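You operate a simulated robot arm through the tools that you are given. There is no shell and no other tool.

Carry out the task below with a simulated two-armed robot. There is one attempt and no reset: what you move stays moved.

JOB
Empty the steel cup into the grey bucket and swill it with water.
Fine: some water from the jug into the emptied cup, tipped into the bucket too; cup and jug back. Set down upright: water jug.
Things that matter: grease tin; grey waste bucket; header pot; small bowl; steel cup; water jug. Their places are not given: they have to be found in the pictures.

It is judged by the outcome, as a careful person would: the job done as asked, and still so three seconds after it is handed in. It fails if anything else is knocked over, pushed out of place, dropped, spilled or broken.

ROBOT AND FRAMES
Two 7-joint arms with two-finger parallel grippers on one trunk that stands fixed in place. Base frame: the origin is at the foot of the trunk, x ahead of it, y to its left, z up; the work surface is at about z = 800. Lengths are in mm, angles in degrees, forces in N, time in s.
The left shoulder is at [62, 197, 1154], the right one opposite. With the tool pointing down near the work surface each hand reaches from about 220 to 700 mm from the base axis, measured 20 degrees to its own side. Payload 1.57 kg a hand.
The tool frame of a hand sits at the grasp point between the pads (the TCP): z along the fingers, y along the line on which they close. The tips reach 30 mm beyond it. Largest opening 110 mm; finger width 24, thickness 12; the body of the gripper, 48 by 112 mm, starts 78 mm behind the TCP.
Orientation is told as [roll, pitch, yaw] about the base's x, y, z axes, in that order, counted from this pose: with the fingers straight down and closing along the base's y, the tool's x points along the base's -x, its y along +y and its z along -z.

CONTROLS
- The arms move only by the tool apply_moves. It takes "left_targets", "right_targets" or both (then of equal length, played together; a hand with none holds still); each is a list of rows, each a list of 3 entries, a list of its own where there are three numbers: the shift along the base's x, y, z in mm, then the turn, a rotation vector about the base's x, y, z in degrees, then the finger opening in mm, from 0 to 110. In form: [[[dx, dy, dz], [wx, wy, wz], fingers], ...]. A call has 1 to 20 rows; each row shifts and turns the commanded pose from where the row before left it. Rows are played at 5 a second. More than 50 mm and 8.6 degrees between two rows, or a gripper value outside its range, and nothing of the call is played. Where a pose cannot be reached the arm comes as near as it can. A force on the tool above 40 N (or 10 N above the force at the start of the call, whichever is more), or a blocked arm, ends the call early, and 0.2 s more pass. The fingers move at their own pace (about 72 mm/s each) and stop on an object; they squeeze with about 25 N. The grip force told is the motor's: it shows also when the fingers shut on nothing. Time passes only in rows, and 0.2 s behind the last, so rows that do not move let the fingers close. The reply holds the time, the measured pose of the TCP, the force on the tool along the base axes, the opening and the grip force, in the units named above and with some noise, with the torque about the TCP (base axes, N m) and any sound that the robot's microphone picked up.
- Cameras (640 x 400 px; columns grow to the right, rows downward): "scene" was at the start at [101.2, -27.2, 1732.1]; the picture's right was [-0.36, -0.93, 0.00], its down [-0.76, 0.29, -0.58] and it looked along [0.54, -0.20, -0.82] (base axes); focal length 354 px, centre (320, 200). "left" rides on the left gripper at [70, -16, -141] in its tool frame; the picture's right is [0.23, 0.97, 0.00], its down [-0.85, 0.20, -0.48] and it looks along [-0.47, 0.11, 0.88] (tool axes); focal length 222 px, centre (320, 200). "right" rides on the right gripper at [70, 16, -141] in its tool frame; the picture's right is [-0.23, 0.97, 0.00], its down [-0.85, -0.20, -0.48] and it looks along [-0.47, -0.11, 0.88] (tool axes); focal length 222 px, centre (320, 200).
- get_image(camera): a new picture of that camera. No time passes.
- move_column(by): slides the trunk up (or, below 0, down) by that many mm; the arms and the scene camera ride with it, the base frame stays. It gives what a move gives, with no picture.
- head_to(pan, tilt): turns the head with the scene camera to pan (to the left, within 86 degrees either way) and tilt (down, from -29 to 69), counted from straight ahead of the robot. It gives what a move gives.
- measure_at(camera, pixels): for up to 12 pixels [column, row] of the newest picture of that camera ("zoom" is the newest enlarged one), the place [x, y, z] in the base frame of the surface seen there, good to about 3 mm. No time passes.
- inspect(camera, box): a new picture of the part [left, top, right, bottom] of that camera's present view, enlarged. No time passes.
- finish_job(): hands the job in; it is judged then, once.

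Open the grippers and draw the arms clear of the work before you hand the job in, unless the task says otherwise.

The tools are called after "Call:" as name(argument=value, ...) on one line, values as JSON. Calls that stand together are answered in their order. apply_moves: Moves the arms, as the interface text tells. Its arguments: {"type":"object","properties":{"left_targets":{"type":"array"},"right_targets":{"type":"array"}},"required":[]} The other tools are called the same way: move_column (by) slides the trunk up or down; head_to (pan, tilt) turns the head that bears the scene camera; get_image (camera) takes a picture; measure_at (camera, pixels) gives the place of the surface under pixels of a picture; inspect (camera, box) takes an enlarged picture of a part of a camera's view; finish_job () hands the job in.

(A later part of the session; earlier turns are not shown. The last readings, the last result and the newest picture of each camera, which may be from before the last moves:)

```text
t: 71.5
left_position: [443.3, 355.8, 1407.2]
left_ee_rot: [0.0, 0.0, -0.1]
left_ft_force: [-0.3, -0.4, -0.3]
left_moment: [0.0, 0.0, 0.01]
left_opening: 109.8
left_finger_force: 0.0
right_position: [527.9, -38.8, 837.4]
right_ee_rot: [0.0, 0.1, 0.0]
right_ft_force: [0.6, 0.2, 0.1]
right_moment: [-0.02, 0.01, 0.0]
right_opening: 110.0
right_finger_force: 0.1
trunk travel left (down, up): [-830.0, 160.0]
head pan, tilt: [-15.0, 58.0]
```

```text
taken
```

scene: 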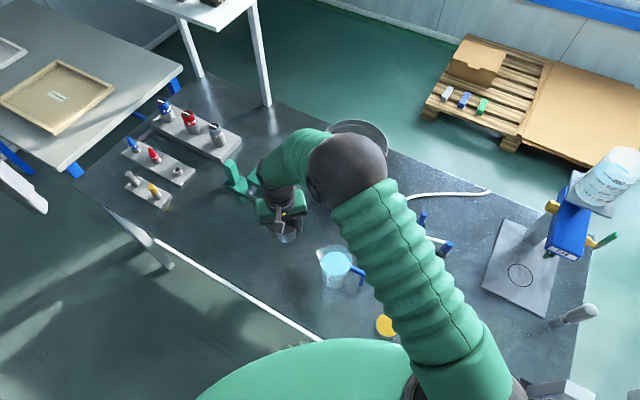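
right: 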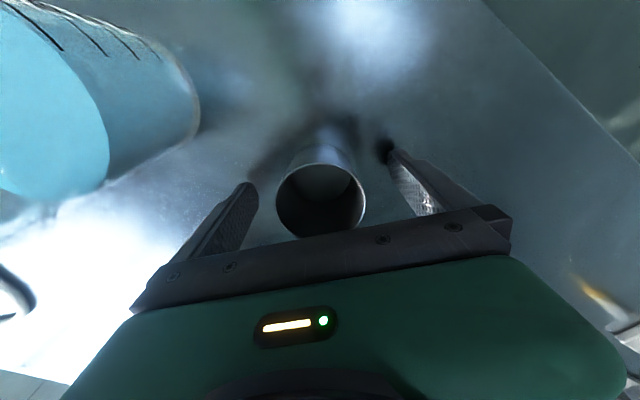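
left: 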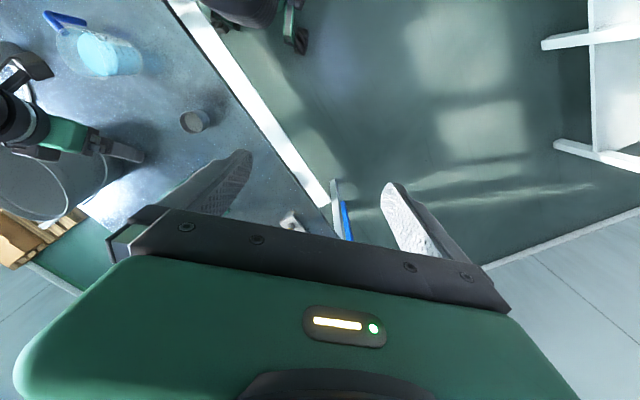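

The cup stands free between the open fingers. I raise the hand straight up, then move over the jug with a 47° yaw at a safe height.

Call:
apply_moves(right_targets=[[[0, 0, 10], [0, 0, 0], 110], [[0, 0, 25], [0, 0, 0], 110], [[0, 0, 35], [0, 0, 0], 110], [[0, 0, 35], [0, 0, 0], 110], [[0, 0, 35], [0, 0, 0], 110], [[0, 0, 30], [0, 0, 0], 110], [[0, 0, 20], [0, 0, 0], 110], [[-12, -18, 5], [0, 0, 7], 110], [[-14, -20, 0], [0, 0, 8], 110], [[-14, -20, 0], [0, 0, 8], 110], [[-14, -20, 0], [0, 0, 8], 110], [[-14, -20, 0], [0, 0, 8], 110], [[-14, -18, 0], [0, 0, 8], 110]])

Call:
get_image(camera="right")

Call:
get_image(camera="scene")

```text
t: 74.3
left_position: [442.4, 352.7, 1405.8]
left_ee_rot: [0.1, -0.1, 0.1]
left_ft_force: [-0.1, 0.0, 0.3]
left_moment: [0.02, 0.0, 0.01]
left_opening: 109.8
left_finger_force: 0.0
right_position: [446.1, -156.0, 1034.5]
right_ee_rot: [0.0, 0.0, 47.2]
right_ft_force: [-0.2, -0.7, -0.9]
right_moment: [0.02, -0.03, -0.03]
right_opening: 109.8
right_finger_force: 0.1
trunk travel left (down, up): [-830.0, 160.0]
head pan, tilt: [-15.0, 58.0]
```

```text
taken
```

right: 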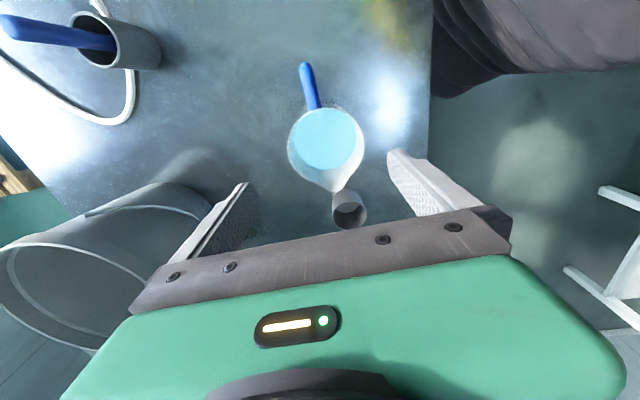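

```text
taken
```

scene: 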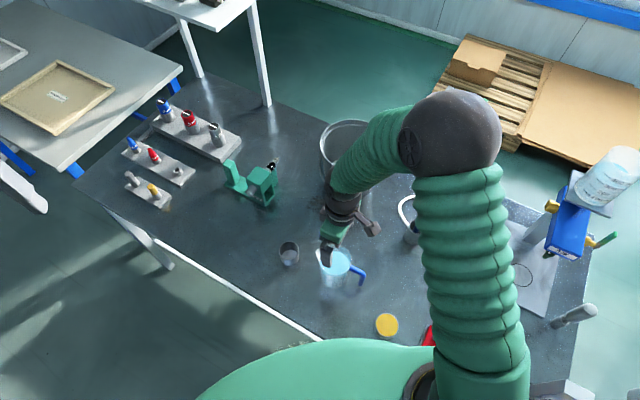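

The hand is over the jug with handle at top (305,70) and spout at bottom (337,190) pointing to the cup. I'll enlarge this view to measure alignment accurately.

Call:
inspect(camera="right", box=[264, 50, 392, 130])

Call:
inspect(camera="right", box=[264, 95, 392, 235])

Call:
measure_at(camera="right", pixels=[[295, 145], [352, 145], [325, 115], [325, 165], [300, 125], [345, 122], [303, 65], [312, 100], [350, 208], [333, 207], [368, 207], [350, 191]])

```text
5.00 times, centred on (328, 90) of right
```

zoom: 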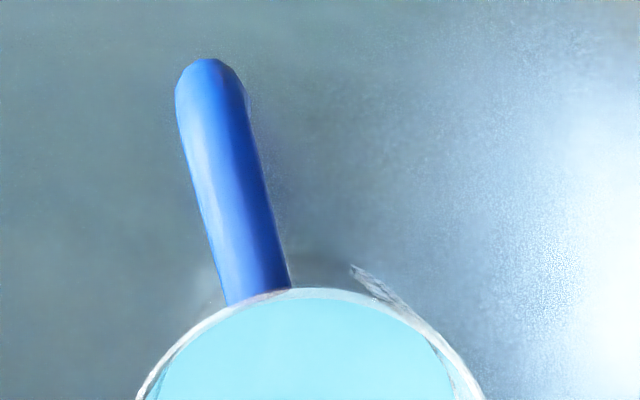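

```text
2.86 times, centred on (328, 165) of right
```

zoom: 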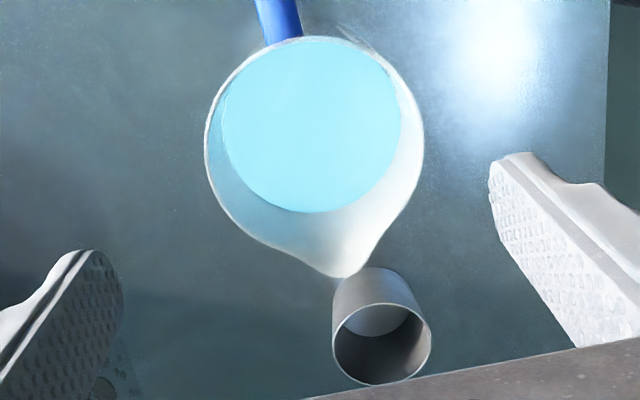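

```text
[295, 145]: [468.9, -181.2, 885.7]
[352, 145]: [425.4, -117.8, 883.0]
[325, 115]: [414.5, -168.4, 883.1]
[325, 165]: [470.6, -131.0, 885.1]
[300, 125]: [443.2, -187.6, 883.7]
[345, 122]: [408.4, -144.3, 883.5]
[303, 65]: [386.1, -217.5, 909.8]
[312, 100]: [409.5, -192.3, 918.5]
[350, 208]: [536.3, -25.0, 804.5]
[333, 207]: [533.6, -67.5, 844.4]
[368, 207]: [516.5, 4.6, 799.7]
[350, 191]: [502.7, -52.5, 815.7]
```

The zoom gives jug rim outer width ≈89.5 mm, centre offset ≈+7 mm along the closing axis, and the spout direction aligned within 1° of the hand's yaw (47°). I'll measure the spout tip and rim directly.

Call:
measure_at(camera="right", pixels=[[337, 190], [336, 188], [334, 186], [337, 184], [340, 188], [330, 186], [289, 145], [363, 145], [326, 109], [306, 180], [355, 172], [295, 165]])

Call:
inspect(camera="scene", box=[265, 225, 393, 305])

```text
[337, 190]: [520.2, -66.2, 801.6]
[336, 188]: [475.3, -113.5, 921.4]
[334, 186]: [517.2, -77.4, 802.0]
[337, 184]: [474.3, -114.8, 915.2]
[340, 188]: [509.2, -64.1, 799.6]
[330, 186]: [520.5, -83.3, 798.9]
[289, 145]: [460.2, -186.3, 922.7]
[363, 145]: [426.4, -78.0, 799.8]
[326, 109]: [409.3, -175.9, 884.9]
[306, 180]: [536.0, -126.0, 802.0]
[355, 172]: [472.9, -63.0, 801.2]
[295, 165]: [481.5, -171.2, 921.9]
```

```text
5.00 times, centred on (329, 265) of scene
```

zoom: 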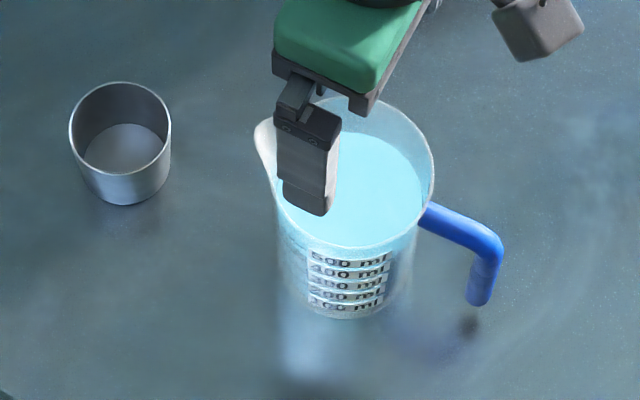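

The evidence agrees on a jug centre of about (439,-153). I shift by (-6.9,+3.1) and descend to z≈962, with fingertips just above the rim, to verify alignment.

Call:
apply_moves(right_targets=[[[-4, 2, -10], [0, 0, 0], 110], [[-2.9, 1.1, -20], [0, 0, 0], 110], [[0, 0, -25], [0, 0, 0], 110], [[0, 0, -15], [0, 0, 0], 110], [[0, 0, -3], [0, 0, 0], 110]])

Call:
get_image(camera="right")

Call:
inspect(camera="scene", box=[265, 225, 393, 305])

```text
t: 75.5
left_position: [444.2, 354.9, 1407.5]
left_ee_rot: [0.0, -0.2, 0.0]
left_ft_force: [-0.3, -0.4, 0.3]
left_moment: [-0.01, -0.03, 0.02]
left_opening: 110.0
left_finger_force: 0.1
right_position: [438.8, -153.1, 960.0]
right_ee_rot: [-0.1, 0.0, 46.9]
right_ft_force: [-0.1, 0.8, 1.0]
right_moment: [-0.01, -0.01, 0.02]
right_opening: 110.0
right_finger_force: 0.0
trunk travel left (down, up): [-830.0, 160.0]
head pan, tilt: [-15.0, 58.0]
```

```text
taken
```

right: 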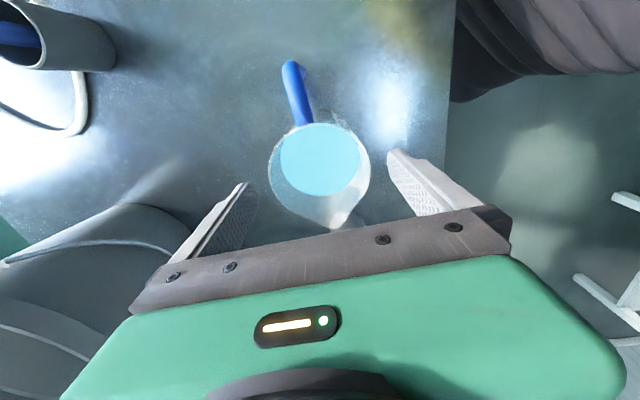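

```text
5.00 times, centred on (329, 265) of scene
```

zoom: 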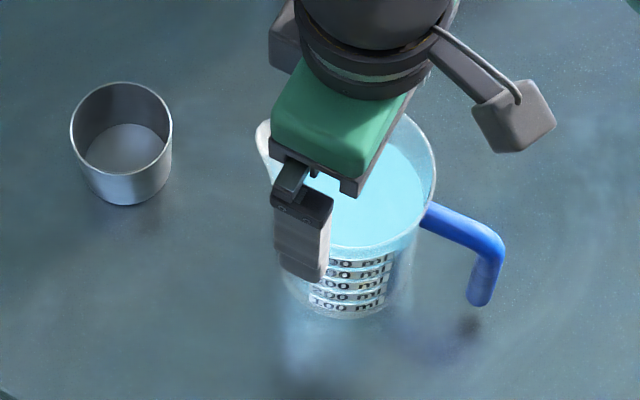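

The rim is centred at (320,172) in the hand view, as expected for good alignment. I descend to TCP z≈862 around the jug, slowly.

Call:
apply_moves(right_targets=[[[0, 0, -8], [0, 0, 0], 110], [[0, 0, -15], [0, 0, 0], 110], [[0, 0, -18], [0, 0, 0], 110], [[0, 0, -18], [0, 0, 0], 110], [[0, 0, -18], [0, 0, 0], 110], [[0, 0, -13], [0, 0, 0], 110], [[0, 0, -7], [0, 0, 0], 110]])

Call:
get_image(camera="right")

Call:
inspect(camera="scene", box=[265, 225, 393, 305])

```text
t: 77.2
left_position: [443.5, 353.7, 1407.0]
left_ee_rot: [0.0, 0.0, 0.0]
left_ft_force: [-0.4, 0.1, 0.9]
left_moment: [0.03, 0.0, -0.02]
left_opening: 110.1
left_finger_force: 0.0
right_position: [438.8, -153.0, 863.4]
right_ee_rot: [-0.1, 0.0, 47.0]
right_ft_force: [-0.7, 0.5, -0.4]
right_moment: [0.03, 0.02, -0.01]
right_opening: 110.1
right_finger_force: 0.0
trunk travel left (down, up): [-830.0, 160.0]
head pan, tilt: [-15.0, 58.0]
```

```text
taken
```

right: 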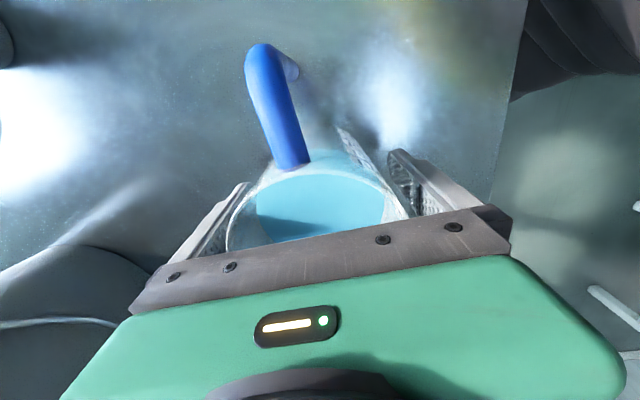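

```text
5.00 times, centred on (329, 265) of scene
```

zoom: 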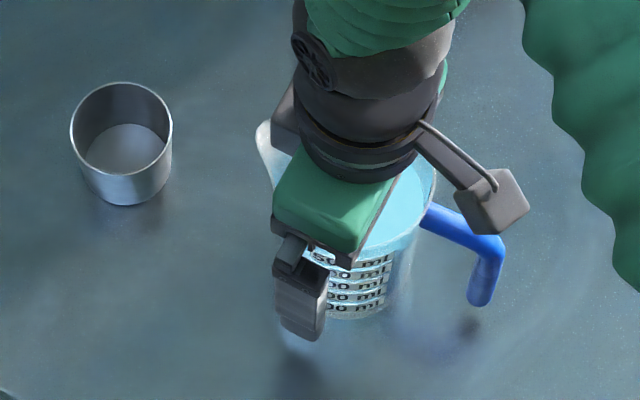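

The fingers straddle the jug cleanly. Before lifting a full jug, I'll dry-run the pouring tilt empty-handed: raise clear, move toward the pour position at z≈1005, and tilt 45° about the closing axis.

Call:
apply_moves(right_targets=[[[0, 0, 10], [0, 0, 0], 110], [[0, 0, 25], [0, 0, 0], 110], [[0, 0, 30], [0, 0, 0], 110], [[0, 0, 30], [0, 0, 0], 110], [[0, 0, 30], [0, 0, 0], 110], [[0, 0, 20], [0, 0, 0], 110], [[10, 17, 0], [0, 0, 0], 110], [[11, 18, 0], [0, 0, 0], 110], [[10, 17, 0], [0, 0, 0], 110], [[0, 0, 0], [-3.7, 3.4, 0], 110], [[0, 0, 0], [-5.5, 5.1, 0], 110], [[0, 0, 0], [-5.5, 5.1, 0], 110], [[0, 0, 0], [-5.5, 5.1, 0], 110], [[0, 0, 0], [-5.5, 5.1, 0], 110], [[0, 0, 0], [-5.5, 5.1, 0], 110]])

Call:
get_image(camera="scene")

Call:
get_image(camera="right")

```text
t: 80.3
left_position: [444.2, 355.9, 1406.2]
left_ee_rot: [0.0, 0.1, -0.1]
left_ft_force: [-0.2, 0.1, 0.0]
left_moment: [0.03, 0.01, -0.01]
left_opening: 110.0
left_finger_force: 0.1
right_position: [471.3, -100.1, 1007.6]
right_ee_rot: [-0.2, 42.7, 46.9]
right_ft_force: [0.3, -0.7, 0.0]
right_moment: [0.02, -0.01, -0.01]
right_opening: 110.0
right_finger_force: 0.0
trunk travel left (down, up): [-830.0, 160.0]
head pan, tilt: [-15.0, 58.0]
```

```text
taken
```

scene: 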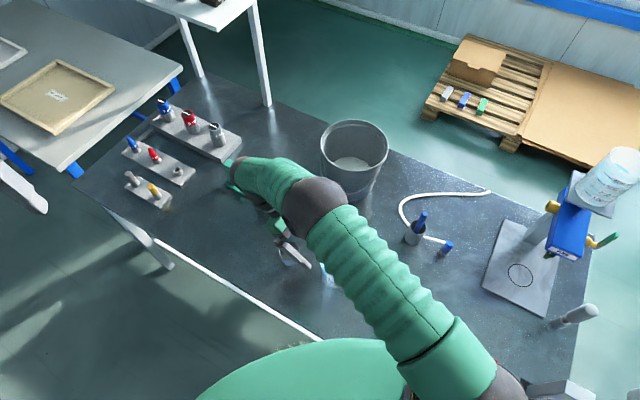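

```text
taken
```

right: 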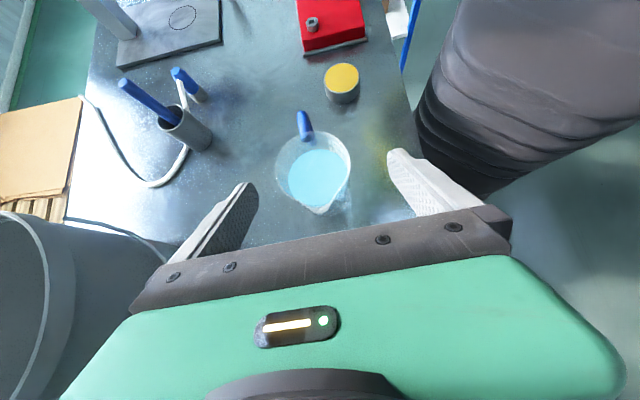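

The tilt to 42.7° was reached with no limit. I reverse back to upright over the jug and descend again to grip it.

Call:
apply_moves(right_targets=[[[0, 0, 0], [5.5, -5.1, 0], 110], [[0, 0, 0], [5.5, -5.1, 0], 110], [[0, 0, 0], [5.5, -5.1, 0], 110], [[0, 0, 0], [5.5, -5.1, 0], 110], [[0, 0, 0], [5.5, -5.1, 0], 110], [[0, 0, 0], [3.7, -3.4, 0], 110], [[-10, -17, 0], [0, 0, 0], 110], [[-11, -18, 0], [0, 0, 0], 110], [[-10, -17, 0], [0, 0, 0], 110], [[0, 0, -20], [0, 0, 0], 110], [[0, 0, -20], [0, 0, 0], 110], [[0, 0, -5], [0, 0, 0], 110]])

Call:
get_image(camera="right")

```text
t: 83.0
left_position: [443.8, 355.4, 1406.1]
left_ee_rot: [0.0, -0.1, 0.0]
left_ft_force: [-0.1, -0.7, 0.2]
left_moment: [-0.01, -0.01, 0.0]
left_opening: 109.8
left_finger_force: 0.1
right_position: [437.7, -152.7, 963.6]
right_ee_rot: [-0.1, 0.0, 47.1]
right_ft_force: [0.0, 1.4, -0.1]
right_moment: [0.01, 0.02, -0.03]
right_opening: 110.0
right_finger_force: 0.0
trunk travel left (down, up): [-830.0, 160.0]
head pan, tilt: [-15.0, 58.0]
```

```text
taken
```

right: 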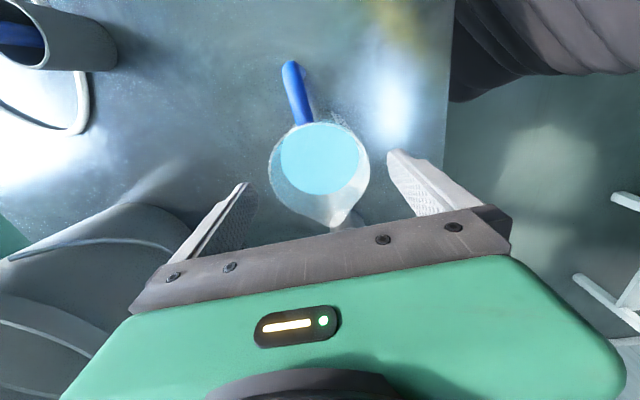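

Alignment is the same as before (rim centred at (320,172)). I descend to z≈862 and close on the jug.

Call:
apply_moves(right_targets=[[[0.8, 0, -8], [0, 0, 0], 110], [[0, 0, -15], [0, 0, 0], 110], [[0, 0, -18], [0, 0, 0], 110], [[0, 0, -18], [0, 0, 0], 110], [[0, 0, -18], [0, 0, 0], 110], [[0, 0, -15], [0, 0, 0], 110], [[0, 0, -9], [0, 0, 0], 110], [[0, 0, 0], [0, 0, 0], 100], [[0, 0, 0], [0, 0, 85], 90]])

```text
refused: row 9 steps farther than a row can; nothing moved
```

That call had a typo in the last row and was refused without moving. I resend it correctly: descend, then close in steps.

Call:
apply_moves(right_targets=[[[0.8, 0, -8], [0, 0, 0], 110], [[0, 0, -15], [0, 0, 0], 110], [[0, 0, -18], [0, 0, 0], 110], [[0, 0, -18], [0, 0, 0], 110], [[0, 0, -18], [0, 0, 0], 110], [[0, 0, -15], [0, 0, 0], 110], [[0, 0, -9], [0, 0, 0], 110], [[0, 0, 0], [0, 0, 0], 98], [[0, 0, 0], [0, 0, 0], 92], [[0, 0, 0], [0, 0, 0], 86], [[0, 0, 0], [0, 0, 0], 78], [[0, 0, 0], [0, 0, 0], 70], [[0, 0, 0], [0, 0, 0], 70]])

Call:
inspect(camera="scene", box=[265, 225, 393, 305])

```text
t: 85.8
left_position: [445.1, 355.1, 1406.5]
left_ee_rot: [0.0, 0.0, 0.0]
left_ft_force: [-1.1, 0.4, -0.3]
left_moment: [-0.02, 0.01, 0.05]
left_opening: 109.7
left_finger_force: 0.0
right_position: [438.8, -152.0, 861.8]
right_ee_rot: [0.0, 0.0, 46.9]
right_ft_force: [1.6, 0.2, -0.1]
right_moment: [-0.01, 0.02, 0.05]
right_opening: 87.3
right_finger_force: 24.9
trunk travel left (down, up): [-830.0, 160.0]
head pan, tilt: [-15.0, 58.0]
```

```text
5.00 times, centred on (329, 265) of scene
```

zoom: 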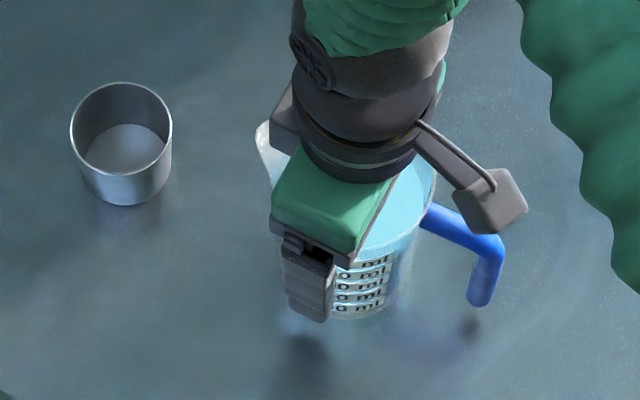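

The jug is held at 87.3 mm opening with 25 N. I lift a little, slowly, and check weight and slip.

Call:
apply_moves(right_targets=[[[0, 0, 2], [0, 0, 0], 70], [[0, 0, 4], [0, 0, 0], 70], [[0, 0, 6], [0, 0, 0], 70], [[0, 0, 8], [0, 0, 0], 70], [[0, 0, 6], [0, 0, 0], 70], [[0, 0, 4], [0, 0, 0], 70], [[0, 0, 0], [0, 0, 0], 70]])

Call:
inspect(camera="scene", box=[265, 225, 393, 305])

Call:
get_image(camera="right")

```text
t: 87.3
left_position: [444.2, 355.1, 1406.1]
left_ee_rot: [0.0, 0.0, -0.1]
left_ft_force: [0.8, -1.2, -0.4]
left_moment: [0.01, 0.01, 0.0]
left_opening: 110.0
left_finger_force: 0.0
right_position: [438.5, -153.4, 894.5]
right_ee_rot: [0.0, 0.1, 47.0]
right_ft_force: [0.4, 0.2, -4.7]
right_moment: [0.03, -0.03, -0.02]
right_opening: 86.8
right_finger_force: 25.5
trunk travel left (down, up): [-830.0, 160.0]
head pan, tilt: [-15.0, 58.0]
```

```text
5.00 times, centred on (329, 265) of scene
```

zoom: 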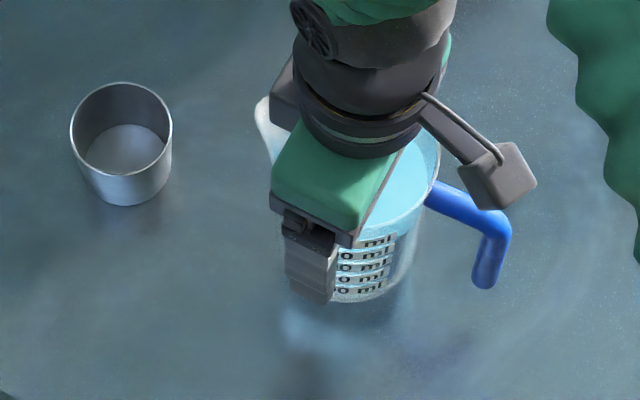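

```text
taken
```

right: 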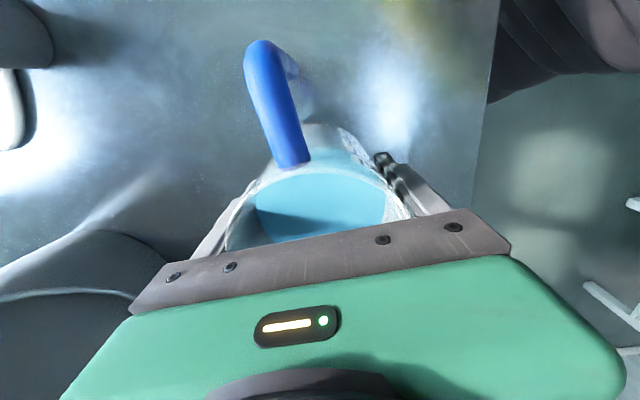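

The jug (≈0.48 kg) is held firmly and level. I'll measure the spout tip and the cup rim in the same scene view for accurate relative positioning.

Call:
inspect(camera="scene", box=[265, 225, 345, 275])

Call:
measure_at(camera="zoom", pixels=[[397, 165], [401, 170], [405, 160], [412, 165], [408, 180], [112, 200], [272, 200], [190, 132], [190, 280], [130, 155], [250, 155], [190, 240]])

```text
8.00 times, centred on (305, 250) of scene
```

zoom: 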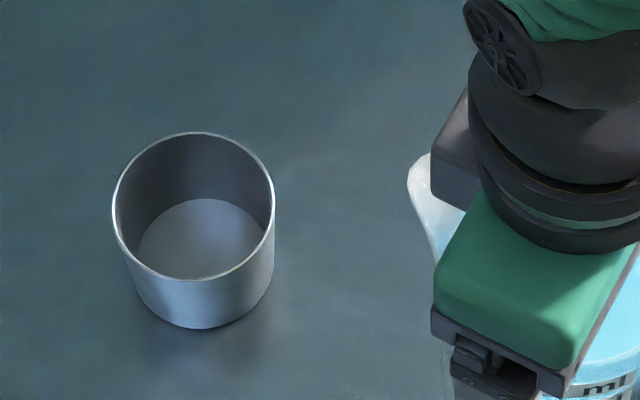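

```text
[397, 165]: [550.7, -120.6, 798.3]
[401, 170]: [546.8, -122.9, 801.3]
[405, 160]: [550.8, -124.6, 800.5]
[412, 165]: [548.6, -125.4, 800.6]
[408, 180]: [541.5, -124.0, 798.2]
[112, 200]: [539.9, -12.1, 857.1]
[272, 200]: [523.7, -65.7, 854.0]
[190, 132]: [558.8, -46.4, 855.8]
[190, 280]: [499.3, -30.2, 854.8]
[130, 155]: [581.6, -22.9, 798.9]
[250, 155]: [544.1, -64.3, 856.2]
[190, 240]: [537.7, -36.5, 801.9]
```

Cup centre ≈(529,-39); spout lip is ≈60 mm from the jug axis, so at 35–45° tilt the lip will be ≈84 mm ahead of the TCP. I raise the jug to z≈935 and move it to (469,-103), upright.

Call:
apply_moves(right_targets=[[[0, 0, 5], [0, 0, 0], 70], [[0, 0, 10], [0, 0, 0], 70], [[0, 0, 12], [0, 0, 0], 70], [[2, 3, 8], [0, 0, 0], 70], [[4, 6, 4], [0, 0, 0], 70], [[5, 9, 0], [0, 0, 0], 70], [[6, 10, 0], [0, 0, 0], 70], [[6, 9, 0], [0, 0, 0], 70], [[4, 7, 0], [0, 0, 0], 70], [[2, 4, 0], [0, 0, 0], 70], [[1.3, 2, 0], [0, 0, 0], 70], [[0, 0, 0], [0, 0, 0], 70]])

Call:
get_image(camera="scene")

Call:
get_image(camera="right")

```text
t: 90.0
left_position: [444.3, 354.3, 1406.6]
left_ee_rot: [0.1, 0.0, 0.0]
left_ft_force: [-0.4, 0.7, 0.1]
left_moment: [0.03, -0.01, 0.0]
left_opening: 109.9
left_finger_force: 0.1
right_position: [470.3, -102.1, 931.6]
right_ee_rot: [0.0, 0.0, 46.9]
right_ft_force: [0.7, 0.9, -4.1]
right_moment: [0.01, -0.04, 0.01]
right_opening: 86.8
right_finger_force: 24.9
trunk travel left (down, up): [-830.0, 160.0]
head pan, tilt: [-15.0, 58.0]
```

```text
taken
```

scene: 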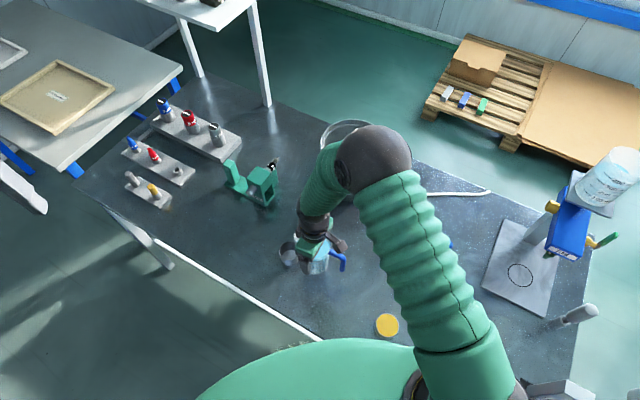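

```text
taken
```

right: 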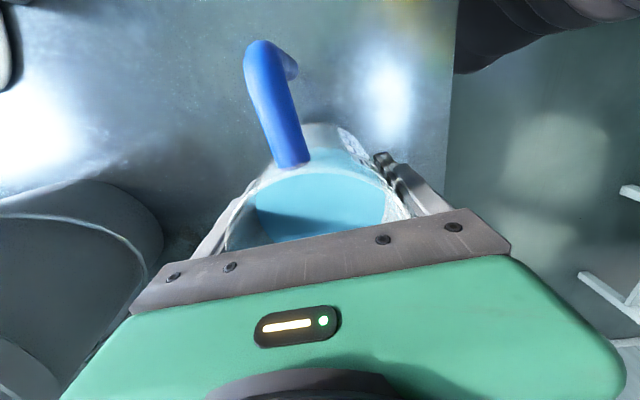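

The jug is upright beside the cup. I tilt it to 24° (well under the ≈32° spill angle) toward the cup, then check from scene and left cameras.

Call:
apply_moves(right_targets=[[[0, 0, 0], [-1.5, 1.36, 0], 70], [[0, 0, 0], [-2.9, 2.7, 0], 70], [[0, 0, 0], [-2.9, 2.7, 0], 70], [[0, 0, 0], [-2.9, 2.7, 0], 70], [[0, 0, 0], [-2.9, 2.7, 0], 70], [[0, 0, 0], [-2.9, 2.7, 0], 70], [[0, 0, 0], [-1.5, 1.36, 0], 70], [[0, 0, 0], [0, 0, 0], 70]])

Call:
get_image(camera="left")

Call:
inspect(camera="scene", box=[250, 200, 378, 300])

Call:
inspect(camera="left", box=[110, 40, 270, 140])

```text
t: 91.8
left_position: [444.9, 355.7, 1406.0]
left_ee_rot: [0.0, 0.0, 0.0]
left_ft_force: [0.1, 0.0, 0.6]
left_moment: [0.0, -0.02, 0.0]
left_opening: 109.9
left_finger_force: 0.1
right_position: [468.6, -102.9, 931.3]
right_ee_rot: [-0.1, 24.0, 47.0]
right_ft_force: [-0.6, -0.9, -5.6]
right_moment: [0.01, -0.03, 0.01]
right_opening: 86.9
right_finger_force: 25.3
trunk travel left (down, up): [-830.0, 160.0]
head pan, tilt: [-15.0, 58.0]
```

```text
taken
```

left: 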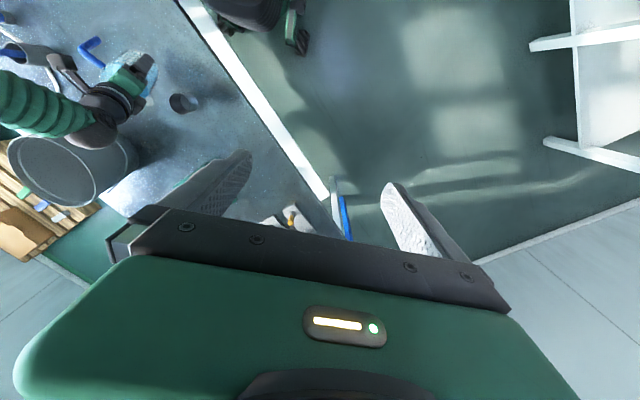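

```text
4.00 times, centred on (314, 250) of scene
```

zoom: 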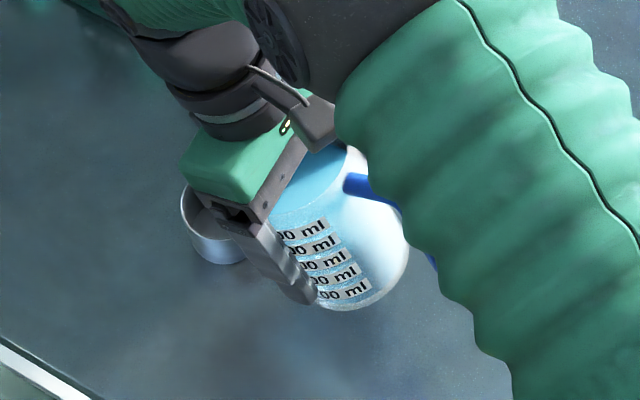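

```text
4.00 times, centred on (190, 90) of left
```

zoom: 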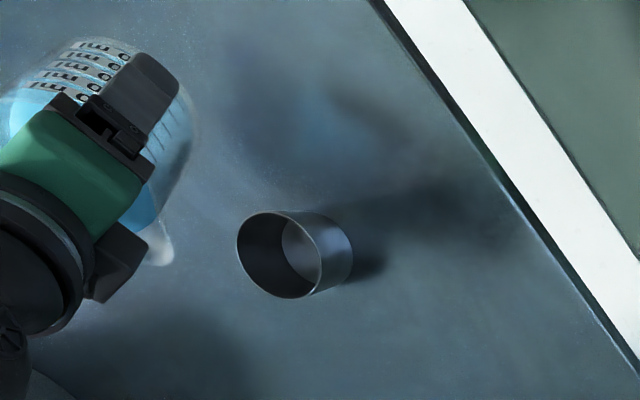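

The left camera sees the cup (zoom (290,255)) and the spout tip (165,255) well, so I can monitor the pour there. I lower the jug to TCP z≈897 at the same tilt.

Call:
apply_moves(right_targets=[[[0, 0, -5], [0, 0, 0], 70], [[0, 0, -8], [0, 0, 0], 70], [[0, 0, -8], [0, 0, 0], 70], [[0, 0, -8], [0, 0, 0], 70], [[0, 0, -5], [0, 0, 0], 70], [[0, 0, 0], [0, 0, 0], 70]])

Call:
inspect(camera="left", box=[120, 60, 216, 130])

Call:
inspect(camera="scene", box=[270, 220, 350, 290])

```text
t: 93.2
left_position: [443.9, 355.5, 1407.3]
left_ee_rot: [0.0, 0.0, 0.0]
left_ft_force: [0.2, 0.1, 0.4]
left_moment: [0.05, -0.02, -0.01]
left_opening: 110.0
left_finger_force: 0.1
right_position: [469.4, -101.3, 896.6]
right_ee_rot: [-0.1, 24.0, 47.1]
right_ft_force: [1.1, -0.3, -4.3]
right_moment: [0.05, -0.04, -0.01]
right_opening: 86.8
right_finger_force: 25.1
trunk travel left (down, up): [-830.0, 160.0]
head pan, tilt: [-15.0, 58.0]
```

```text
5.71 times, centred on (168, 95) of left
```

zoom: 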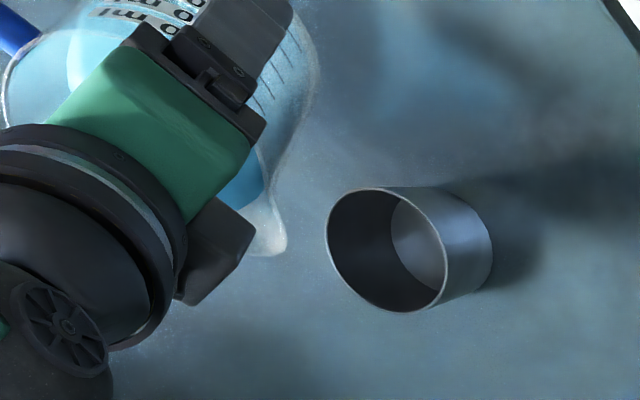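

```text
5.71 times, centred on (310, 255) of scene
```

zoom: 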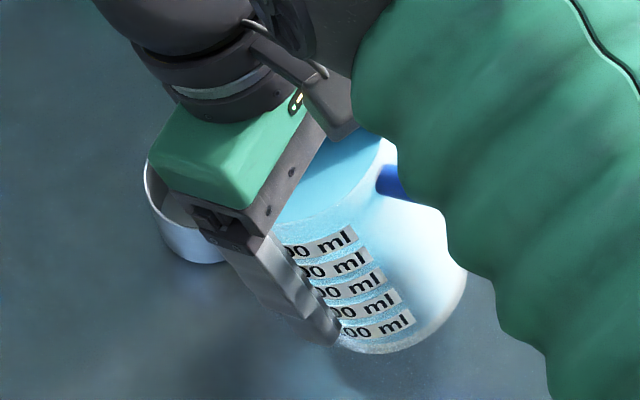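

From the left camera the spout tip works out at (523.5,-42) versus cup centre (530,-36) – about 9 mm short now, and it advances ≈5 mm by 40°. I tilt slowly to 31° and check for first flow.

Call:
apply_moves(right_targets=[[[0, 0, 0], [-1.1, 1.0, 0], 70], [[0, 0, 0], [-1.1, 1.0, 0], 70], [[0, 0, 0], [-1.1, 1.0, 0], 70], [[0, 0, 0], [-1.1, 1.0, 0], 70], [[0, 0, 0], [-0.7, 0.7, 0], 70], [[0, 0, 0], [0, 0, 0], 70]])

Call:
inspect(camera="left", box=[120, 60, 216, 130])

```text
t: 94.5
left_position: [444.5, 355.5, 1407.0]
left_ee_rot: [0.1, 0.0, -0.1]
left_ft_force: [-0.4, -0.6, -0.8]
left_moment: [0.01, 0.01, 0.02]
left_opening: 110.0
left_finger_force: 0.1
right_position: [470.7, -103.3, 897.1]
right_ee_rot: [-0.2, 30.9, 47.0]
right_ft_force: [0.1, 0.9, -4.8]
right_moment: [0.05, 0.0, -0.02]
right_opening: 87.0
right_finger_force: 24.8
trunk travel left (down, up): [-830.0, 160.0]
head pan, tilt: [-15.0, 58.0]
```

```text
5.71 times, centred on (168, 95) of left
```

zoom: 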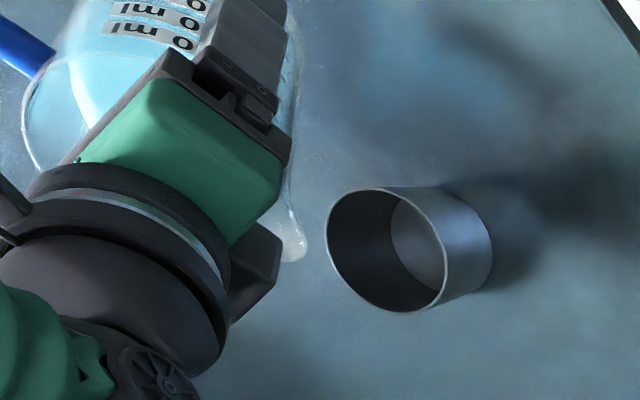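

No flow at 31°. I continue 1° at a time to 34° and check again.

Call:
apply_moves(right_targets=[[[0, 0, 0], [-0.73, 0.68, 0], 70], [[0, 0, 0], [-0.73, 0.68, 0], 70], [[0, 0, 0], [-0.73, 0.68, 0], 70], [[0, 0, 0], [0, 0, 0], 70]])

Call:
inspect(camera="left", box=[120, 60, 216, 130])

```text
t: 95.5
left_position: [445.2, 355.0, 1406.3]
left_ee_rot: [0.0, -0.1, 0.0]
left_ft_force: [-0.1, 0.1, 0.9]
left_moment: [0.0, -0.02, -0.02]
left_opening: 109.9
left_finger_force: 0.2
right_position: [470.0, -102.4, 896.6]
right_ee_rot: [-0.1, 33.9, 47.0]
right_ft_force: [0.2, -0.8, -4.3]
right_moment: [0.03, -0.02, -0.01]
right_opening: 87.0
right_finger_force: 25.7
trunk travel left (down, up): [-830.0, 160.0]
head pan, tilt: [-15.0, 58.0]
```

```text
5.71 times, centred on (168, 95) of left
```

zoom: 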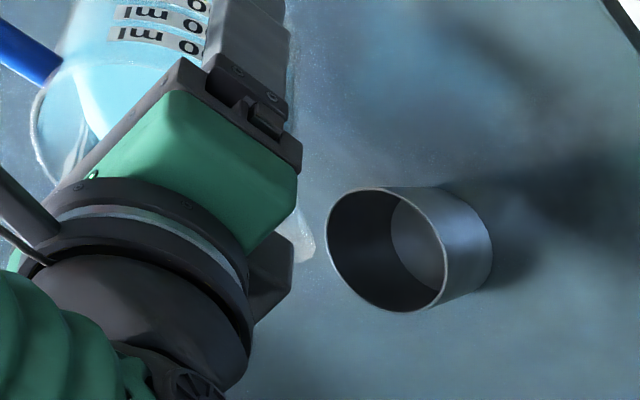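

Still no flow at 34°; spout tip at (313,245) is right at the cup's near edge in this oblique view, as expected. Continue to 37°.

Call:
apply_moves(right_targets=[[[0, 0, 0], [-0.73, 0.68, 0], 70], [[0, 0, 0], [-0.73, 0.68, 0], 70], [[0, 0, 0], [-0.73, 0.68, 0], 70]])

Call:
inspect(camera="left", box=[120, 60, 216, 130])

Call:
get_image(camera="right")

```text
t: 96.3
left_position: [443.5, 354.7, 1404.9]
left_ee_rot: [0.0, 0.1, 0.1]
left_ft_force: [-0.3, 0.0, -0.3]
left_moment: [-0.03, 0.01, -0.01]
left_opening: 110.0
left_finger_force: 0.0
right_position: [470.1, -102.1, 897.4]
right_ee_rot: [-0.1, 36.9, 47.0]
right_ft_force: [0.0, 0.3, -4.5]
right_moment: [0.04, -0.04, 0.0]
right_opening: 86.8
right_finger_force: 25.4
trunk travel left (down, up): [-830.0, 160.0]
head pan, tilt: [-15.0, 58.0]
```

```text
5.71 times, centred on (168, 95) of left
```

zoom: 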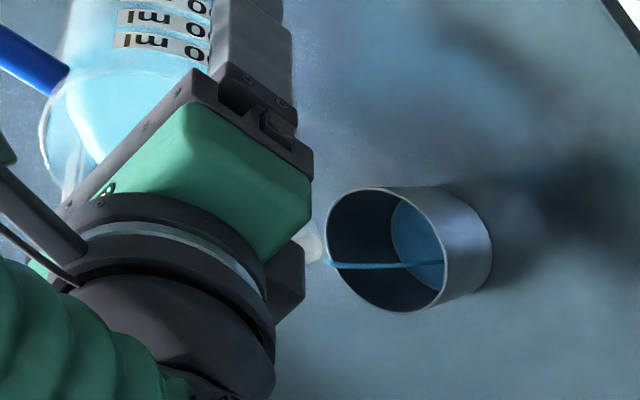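

```text
taken
```

right: 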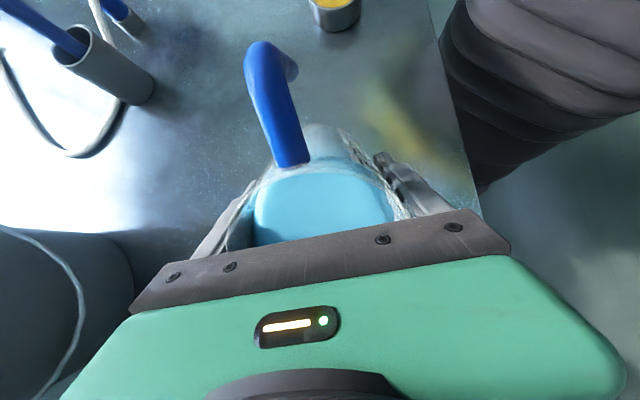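

A thin stream now falls from the spout into the cup (zoom (330,262)→(445,262)), landing on the cup bottom. I hold this tilt briefly and watch the level.

Call:
apply_moves(right_targets=[[[0, 0, 0], [0, 0, 0], 70], [[0, 0, 0], [0, 0, 0], 70]])

Call:
inspect(camera="left", box=[120, 60, 216, 130])

```text
t: 97.0
left_position: [444.0, 355.2, 1406.4]
left_ee_rot: [0.0, 0.0, 0.0]
left_ft_force: [-0.6, -0.1, -0.6]
left_moment: [0.01, 0.0, -0.03]
left_opening: 110.1
left_finger_force: 0.0
right_position: [470.4, -102.9, 897.4]
right_ee_rot: [-0.1, 36.8, 47.2]
right_ft_force: [-0.9, 0.8, -5.0]
right_moment: [0.03, -0.05, -0.04]
right_opening: 87.0
right_finger_force: 25.6
trunk travel left (down, up): [-830.0, 160.0]
head pan, tilt: [-15.0, 58.0]
```

```text
5.71 times, centred on (168, 95) of left
```

zoom: 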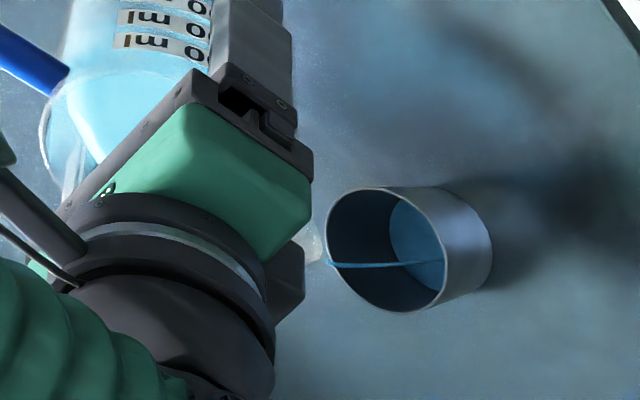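

The stream thins as the level equalises, so only a little water is in so far. I tilt on in 1° steps to ≈40° to add roughly 25–30 ml more.

Call:
apply_moves(right_targets=[[[0, 0, 0], [-0.73, 0.68, 0], 70], [[0, 0, 0], [0, 0, 0], 70], [[0, 0, 0], [-0.73, 0.68, 0], 70], [[0, 0, 0], [0, 0, 0], 70]])

Call:
inspect(camera="left", box=[120, 60, 216, 130])

```text
t: 98.0
left_position: [445.0, 354.3, 1406.4]
left_ee_rot: [0.0, 0.0, -0.1]
left_ft_force: [-0.2, -0.3, 0.0]
left_moment: [-0.02, -0.01, -0.01]
left_opening: 110.0
left_finger_force: 0.1
right_position: [470.5, -102.1, 896.7]
right_ee_rot: [-0.1, 38.8, 46.9]
right_ft_force: [0.1, -0.6, -4.6]
right_moment: [0.03, 0.0, -0.02]
right_opening: 86.8
right_finger_force: 25.5
trunk travel left (down, up): [-830.0, 160.0]
head pan, tilt: [-15.0, 58.0]
```

```text
5.71 times, centred on (168, 95) of left
```

zoom: 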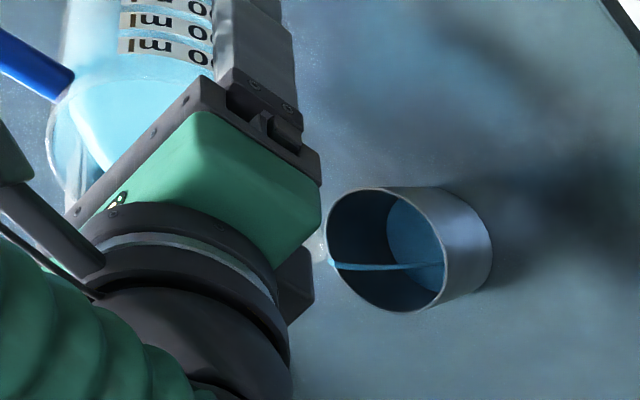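

The level in the cup is slowly rising (ellipse edge moved left from 392 to 387). I go on to about 41.5°.

Call:
apply_moves(right_targets=[[[0, 0, 0], [-0.73, 0.68, 0], 70], [[0, 0, 0], [0, 0, 0], 70], [[0, 0, 0], [-0.73, 0.68, 0], 70], [[0, 0, 0], [0, 0, 0], 70], [[0, 0, 0], [-0.5, 0.5, 0], 70], [[0, 0, 0], [0, 0, 0], 70], [[0, 0, 0], [0, 0, 0], 70]])

Call:
inspect(camera="left", box=[120, 60, 216, 130])

```text
t: 99.5
left_position: [443.0, 354.9, 1406.5]
left_ee_rot: [-0.1, 0.0, 0.1]
left_ft_force: [-0.2, -0.5, 0.0]
left_moment: [0.02, -0.03, 0.04]
left_opening: 110.0
left_finger_force: 0.0
right_position: [471.6, -102.8, 896.3]
right_ee_rot: [-0.2, 41.6, 47.0]
right_ft_force: [0.1, 0.2, -3.9]
right_moment: [0.05, -0.04, -0.01]
right_opening: 86.7
right_finger_force: 25.0
trunk travel left (down, up): [-830.0, 160.0]
head pan, tilt: [-15.0, 58.0]
```

```text
5.71 times, centred on (168, 95) of left
```

zoom: 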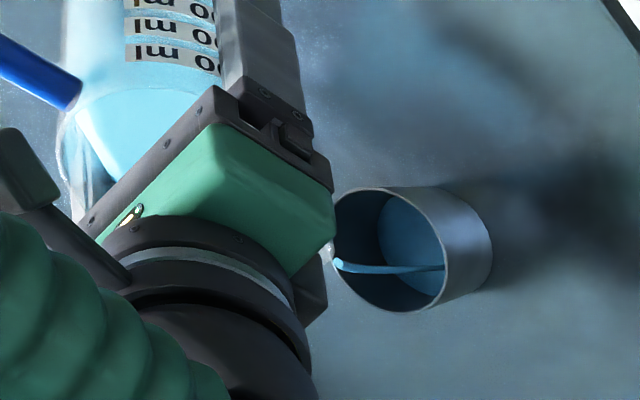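

Water depth in the cup is about 12 mm now. I hold a moment longer with 1° more, then check.

Call:
apply_moves(right_targets=[[[0, 0, 0], [-0.73, 0.68, 0], 70], [[0, 0, 0], [0, 0, 0], 70], [[0, 0, 0], [0, 0, 0], 70], [[0, 0, 0], [0, 0, 0], 70]])

Call:
inspect(camera="left", box=[120, 60, 216, 130])

```text
t: 100.5
left_position: [444.8, 356.0, 1405.8]
left_ee_rot: [0.0, 0.1, -0.1]
left_ft_force: [0.8, -1.6, 0.2]
left_moment: [-0.02, -0.01, -0.01]
left_opening: 109.8
left_finger_force: 0.0
right_position: [470.6, -101.6, 896.7]
right_ee_rot: [-0.2, 42.6, 47.0]
right_ft_force: [-0.4, 0.2, -4.5]
right_moment: [0.01, -0.05, 0.0]
right_opening: 86.6
right_finger_force: 24.8
trunk travel left (down, up): [-830.0, 160.0]
head pan, tilt: [-15.0, 58.0]
```

```text
5.71 times, centred on (168, 95) of left
```

zoom: 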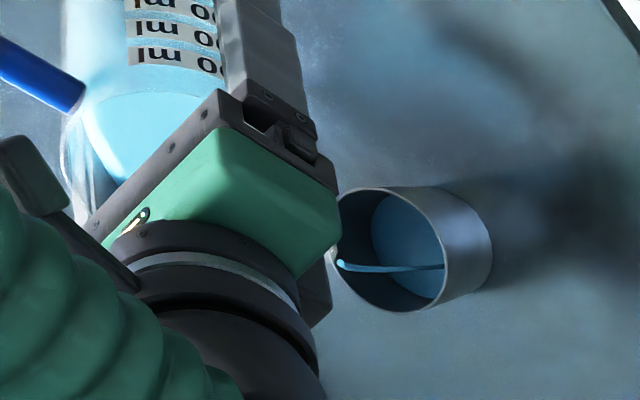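

About 18 mm of water (≈40 ml) is in the cup – enough to swill. I tilt the jug back smoothly to stop the flow.

Call:
apply_moves(right_targets=[[[0, 0, 0], [1.5, -1.36, 0], 70], [[0, 0, 0], [2.6, -2.4, 0], 70], [[0, 0, 0], [2.9, -2.7, 0], 70], [[0, 0, 0], [2.9, -2.7, 0], 70], [[0, 0, 0], [2.9, -2.7, 0], 70], [[0, 0, 5], [2.9, -2.7, 0], 70], [[0, 0, 0], [0, 0, 0], 70]])

Call:
inspect(camera="left", box=[120, 60, 216, 130])

```text
t: 102.2
left_position: [444.5, 355.5, 1407.1]
left_ee_rot: [0.1, 0.0, 0.0]
left_ft_force: [-1.0, 0.8, 1.0]
left_moment: [-0.01, 0.0, 0.0]
left_opening: 110.1
left_finger_force: 0.1
right_position: [470.2, -101.8, 902.3]
right_ee_rot: [-0.2, 21.0, 47.1]
right_ft_force: [0.5, 0.6, -3.9]
right_moment: [0.02, -0.03, -0.01]
right_opening: 86.7
right_finger_force: 25.1
trunk travel left (down, up): [-830.0, 160.0]
head pan, tilt: [-15.0, 58.0]
```

```text
5.71 times, centred on (168, 95) of left
```

zoom: 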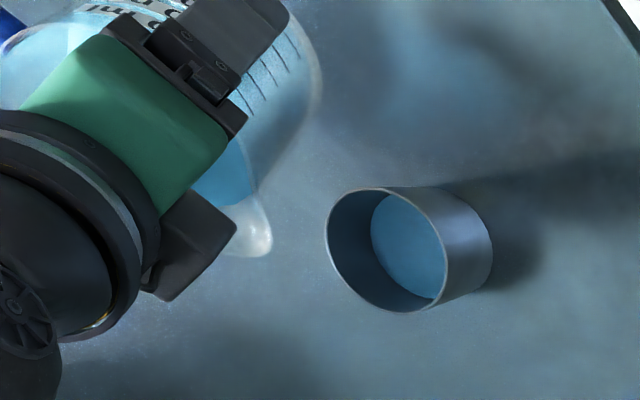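

Flow stopped, water is in the cup and the bench around it is dry. I raise the jug, bring it upright and carry it back over its home position.

Call:
apply_moves(right_targets=[[[0, 0, 8], [1.5, -1.36, 0], 70], [[0, 0, 10], [2.9, -2.7, 0], 70], [[0, 0, 10], [2.9, -2.7, 0], 70], [[0, 0, 5], [2.9, -2.7, 0], 70], [[0, 0, 0], [2.9, -2.7, 0], 70], [[-2, -3, 0], [2.3, -2.1, 0], 70], [[-5, -8, 0], [0, 0, 0], 70], [[-6, -10, 0], [0, 0, 0], 70], [[-6, -10, 0], [0, 0, 0], 70], [[-6, -10, 0], [0, 0, 0], 70], [[-4.5, -7, 0], [0, 0, 0], 70], [[-2, -3, 0], [0, 0, 0], 70], [[0, 0, 0], [0, 0, 0], 70]])

Call:
get_image(camera="scene")

```text
t: 105.0
left_position: [444.4, 355.2, 1407.6]
left_ee_rot: [0.1, 0.0, 0.0]
left_ft_force: [0.5, 0.7, -0.8]
left_moment: [0.0, -0.01, 0.02]
left_opening: 110.0
left_finger_force: 0.1
right_position: [438.5, -152.8, 935.5]
right_ee_rot: [0.0, 0.1, 47.0]
right_ft_force: [-0.3, 0.4, -4.5]
right_moment: [0.0, 0.0, 0.03]
right_opening: 86.7
right_finger_force: 24.8
trunk travel left (down, up): [-830.0, 160.0]
head pan, tilt: [-15.0, 58.0]
```

```text
taken
```

scene: 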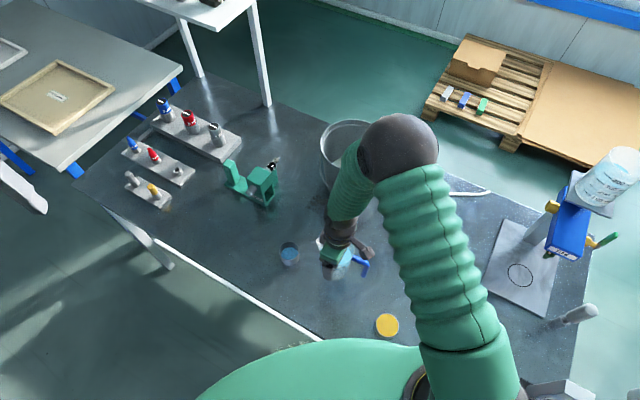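

The jug is upright over its home (438.5,-152.8). I lower it to just above the bench, then feel for contact.

Call:
apply_moves(right_targets=[[[0, 0, -8], [0, 0, 0], 70], [[0, 0, -14], [0, 0, 0], 70], [[0, 0, -16], [0, 0, 0], 70], [[0, 0, -14], [0, 0, 0], 70], [[0, 0, -10], [0, 0, 0], 70], [[0, 0, -5], [0, 0, 0], 70], [[0, 0, -3], [0, 0, 0], 70], [[0, 0, -1], [0, 0, 0], 70], [[0, 0, 0], [0, 0, 0], 70]])

```text
t: 107.0
left_position: [445.0, 354.2, 1406.3]
left_ee_rot: [-0.1, 0.0, -0.1]
left_ft_force: [0.0, 0.1, 0.5]
left_moment: [-0.03, -0.03, 0.02]
left_opening: 109.9
left_finger_force: 0.2
right_position: [439.6, -153.5, 864.2]
right_ee_rot: [0.0, 0.2, 47.1]
right_ft_force: [0.0, 0.4, -6.0]
right_moment: [0.02, 0.03, -0.04]
right_opening: 87.0
right_finger_force: 24.6
trunk travel left (down, up): [-830.0, 160.0]
head pan, tilt: [-15.0, 58.0]
```

Still carrying the weight at z=864. I lower in 1 mm steps until the bench takes the load.

Call:
apply_moves(right_targets=[[[0, 0, -1], [0, 0, 0], 70], [[0, 0, 0], [0, 0, 0], 70]])

Call:
apply_moves(right_targets=[[[0, 0, -0.7], [0, 0, 0], 70], [[0, 0, 0], [0, 0, 0], 70]])

```text
t: 107.5
left_position: [443.6, 355.3, 1406.8]
left_ee_rot: [0.0, -0.1, -0.1]
left_ft_force: [0.1, 0.1, 0.4]
left_moment: [0.02, 0.0, 0.0]
left_opening: 110.0
left_finger_force: 0.1
right_position: [438.6, -153.0, 863.6]
right_ee_rot: [0.0, 0.1, 47.1]
right_ft_force: [-1.1, 0.0, -3.2]
right_moment: [-0.01, 0.01, -0.02]
right_opening: 86.8
right_finger_force: 24.8
trunk travel left (down, up): [-830.0, 160.0]
head pan, tilt: [-15.0, 58.0]
```

```text
t: 108.2
left_position: [443.6, 354.6, 1407.4]
left_ee_rot: [0.0, 0.1, 0.0]
left_ft_force: [-0.2, -1.0, 0.4]
left_moment: [0.01, -0.01, 0.02]
left_opening: 109.9
left_finger_force: 0.1
right_position: [439.1, -155.1, 863.0]
right_ee_rot: [-0.1, 0.1, 47.1]
right_ft_force: [0.9, -1.5, 7.0]
right_moment: [-0.29, 0.19, 0.04]
right_opening: 86.9
right_finger_force: 24.9
trunk travel left (down, up): [-830.0, 160.0]
head pan, tilt: [-15.0, 58.0]
```

The bench carries the jug now (+7 N). I open the fingers gently and check that it stands upright.

Call:
apply_moves(right_targets=[[[0, 0, 0], [0, 0, 0], 88], [[0, 0, 0], [0, 0, 0], 92], [[0, 0, 0], [0, 0, 0], 98], [[0, 0, 0], [0, 0, 0], 104], [[0, 0, 0], [0, 0, 0], 110], [[0, 0, 0], [0, 0, 0], 110]])

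Call:
get_image(camera="right")

Call:
inspect(camera="scene", box=[265, 225, 393, 305])

```text
t: 109.5
left_position: [444.1, 355.0, 1407.0]
left_ee_rot: [-0.1, 0.0, 0.0]
left_ft_force: [0.3, -0.4, -0.6]
left_moment: [0.02, 0.01, -0.01]
left_opening: 110.1
left_finger_force: 0.0
right_position: [438.6, -153.6, 862.5]
right_ee_rot: [0.0, 0.1, 47.1]
right_ft_force: [0.3, 0.0, 0.6]
right_moment: [-0.02, 0.01, 0.01]
right_opening: 110.1
right_finger_force: 0.0
trunk travel left (down, up): [-830.0, 160.0]
head pan, tilt: [-15.0, 58.0]
```

```text
taken
```

right: 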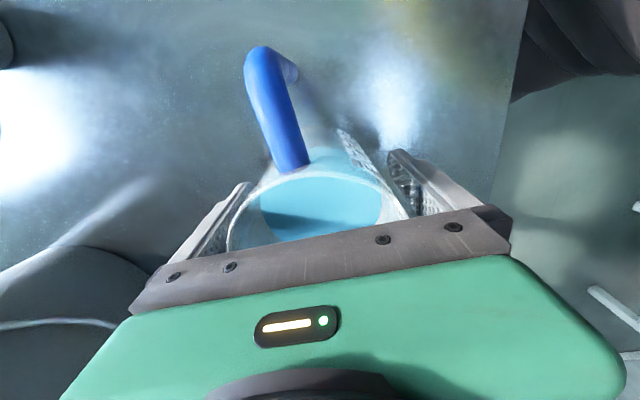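

```text
5.00 times, centred on (329, 265) of scene
```

zoom: 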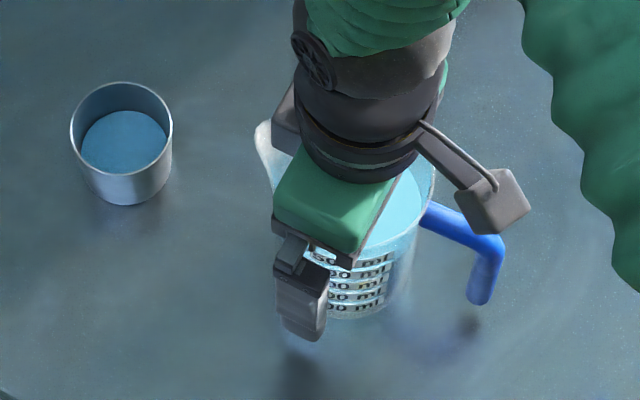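

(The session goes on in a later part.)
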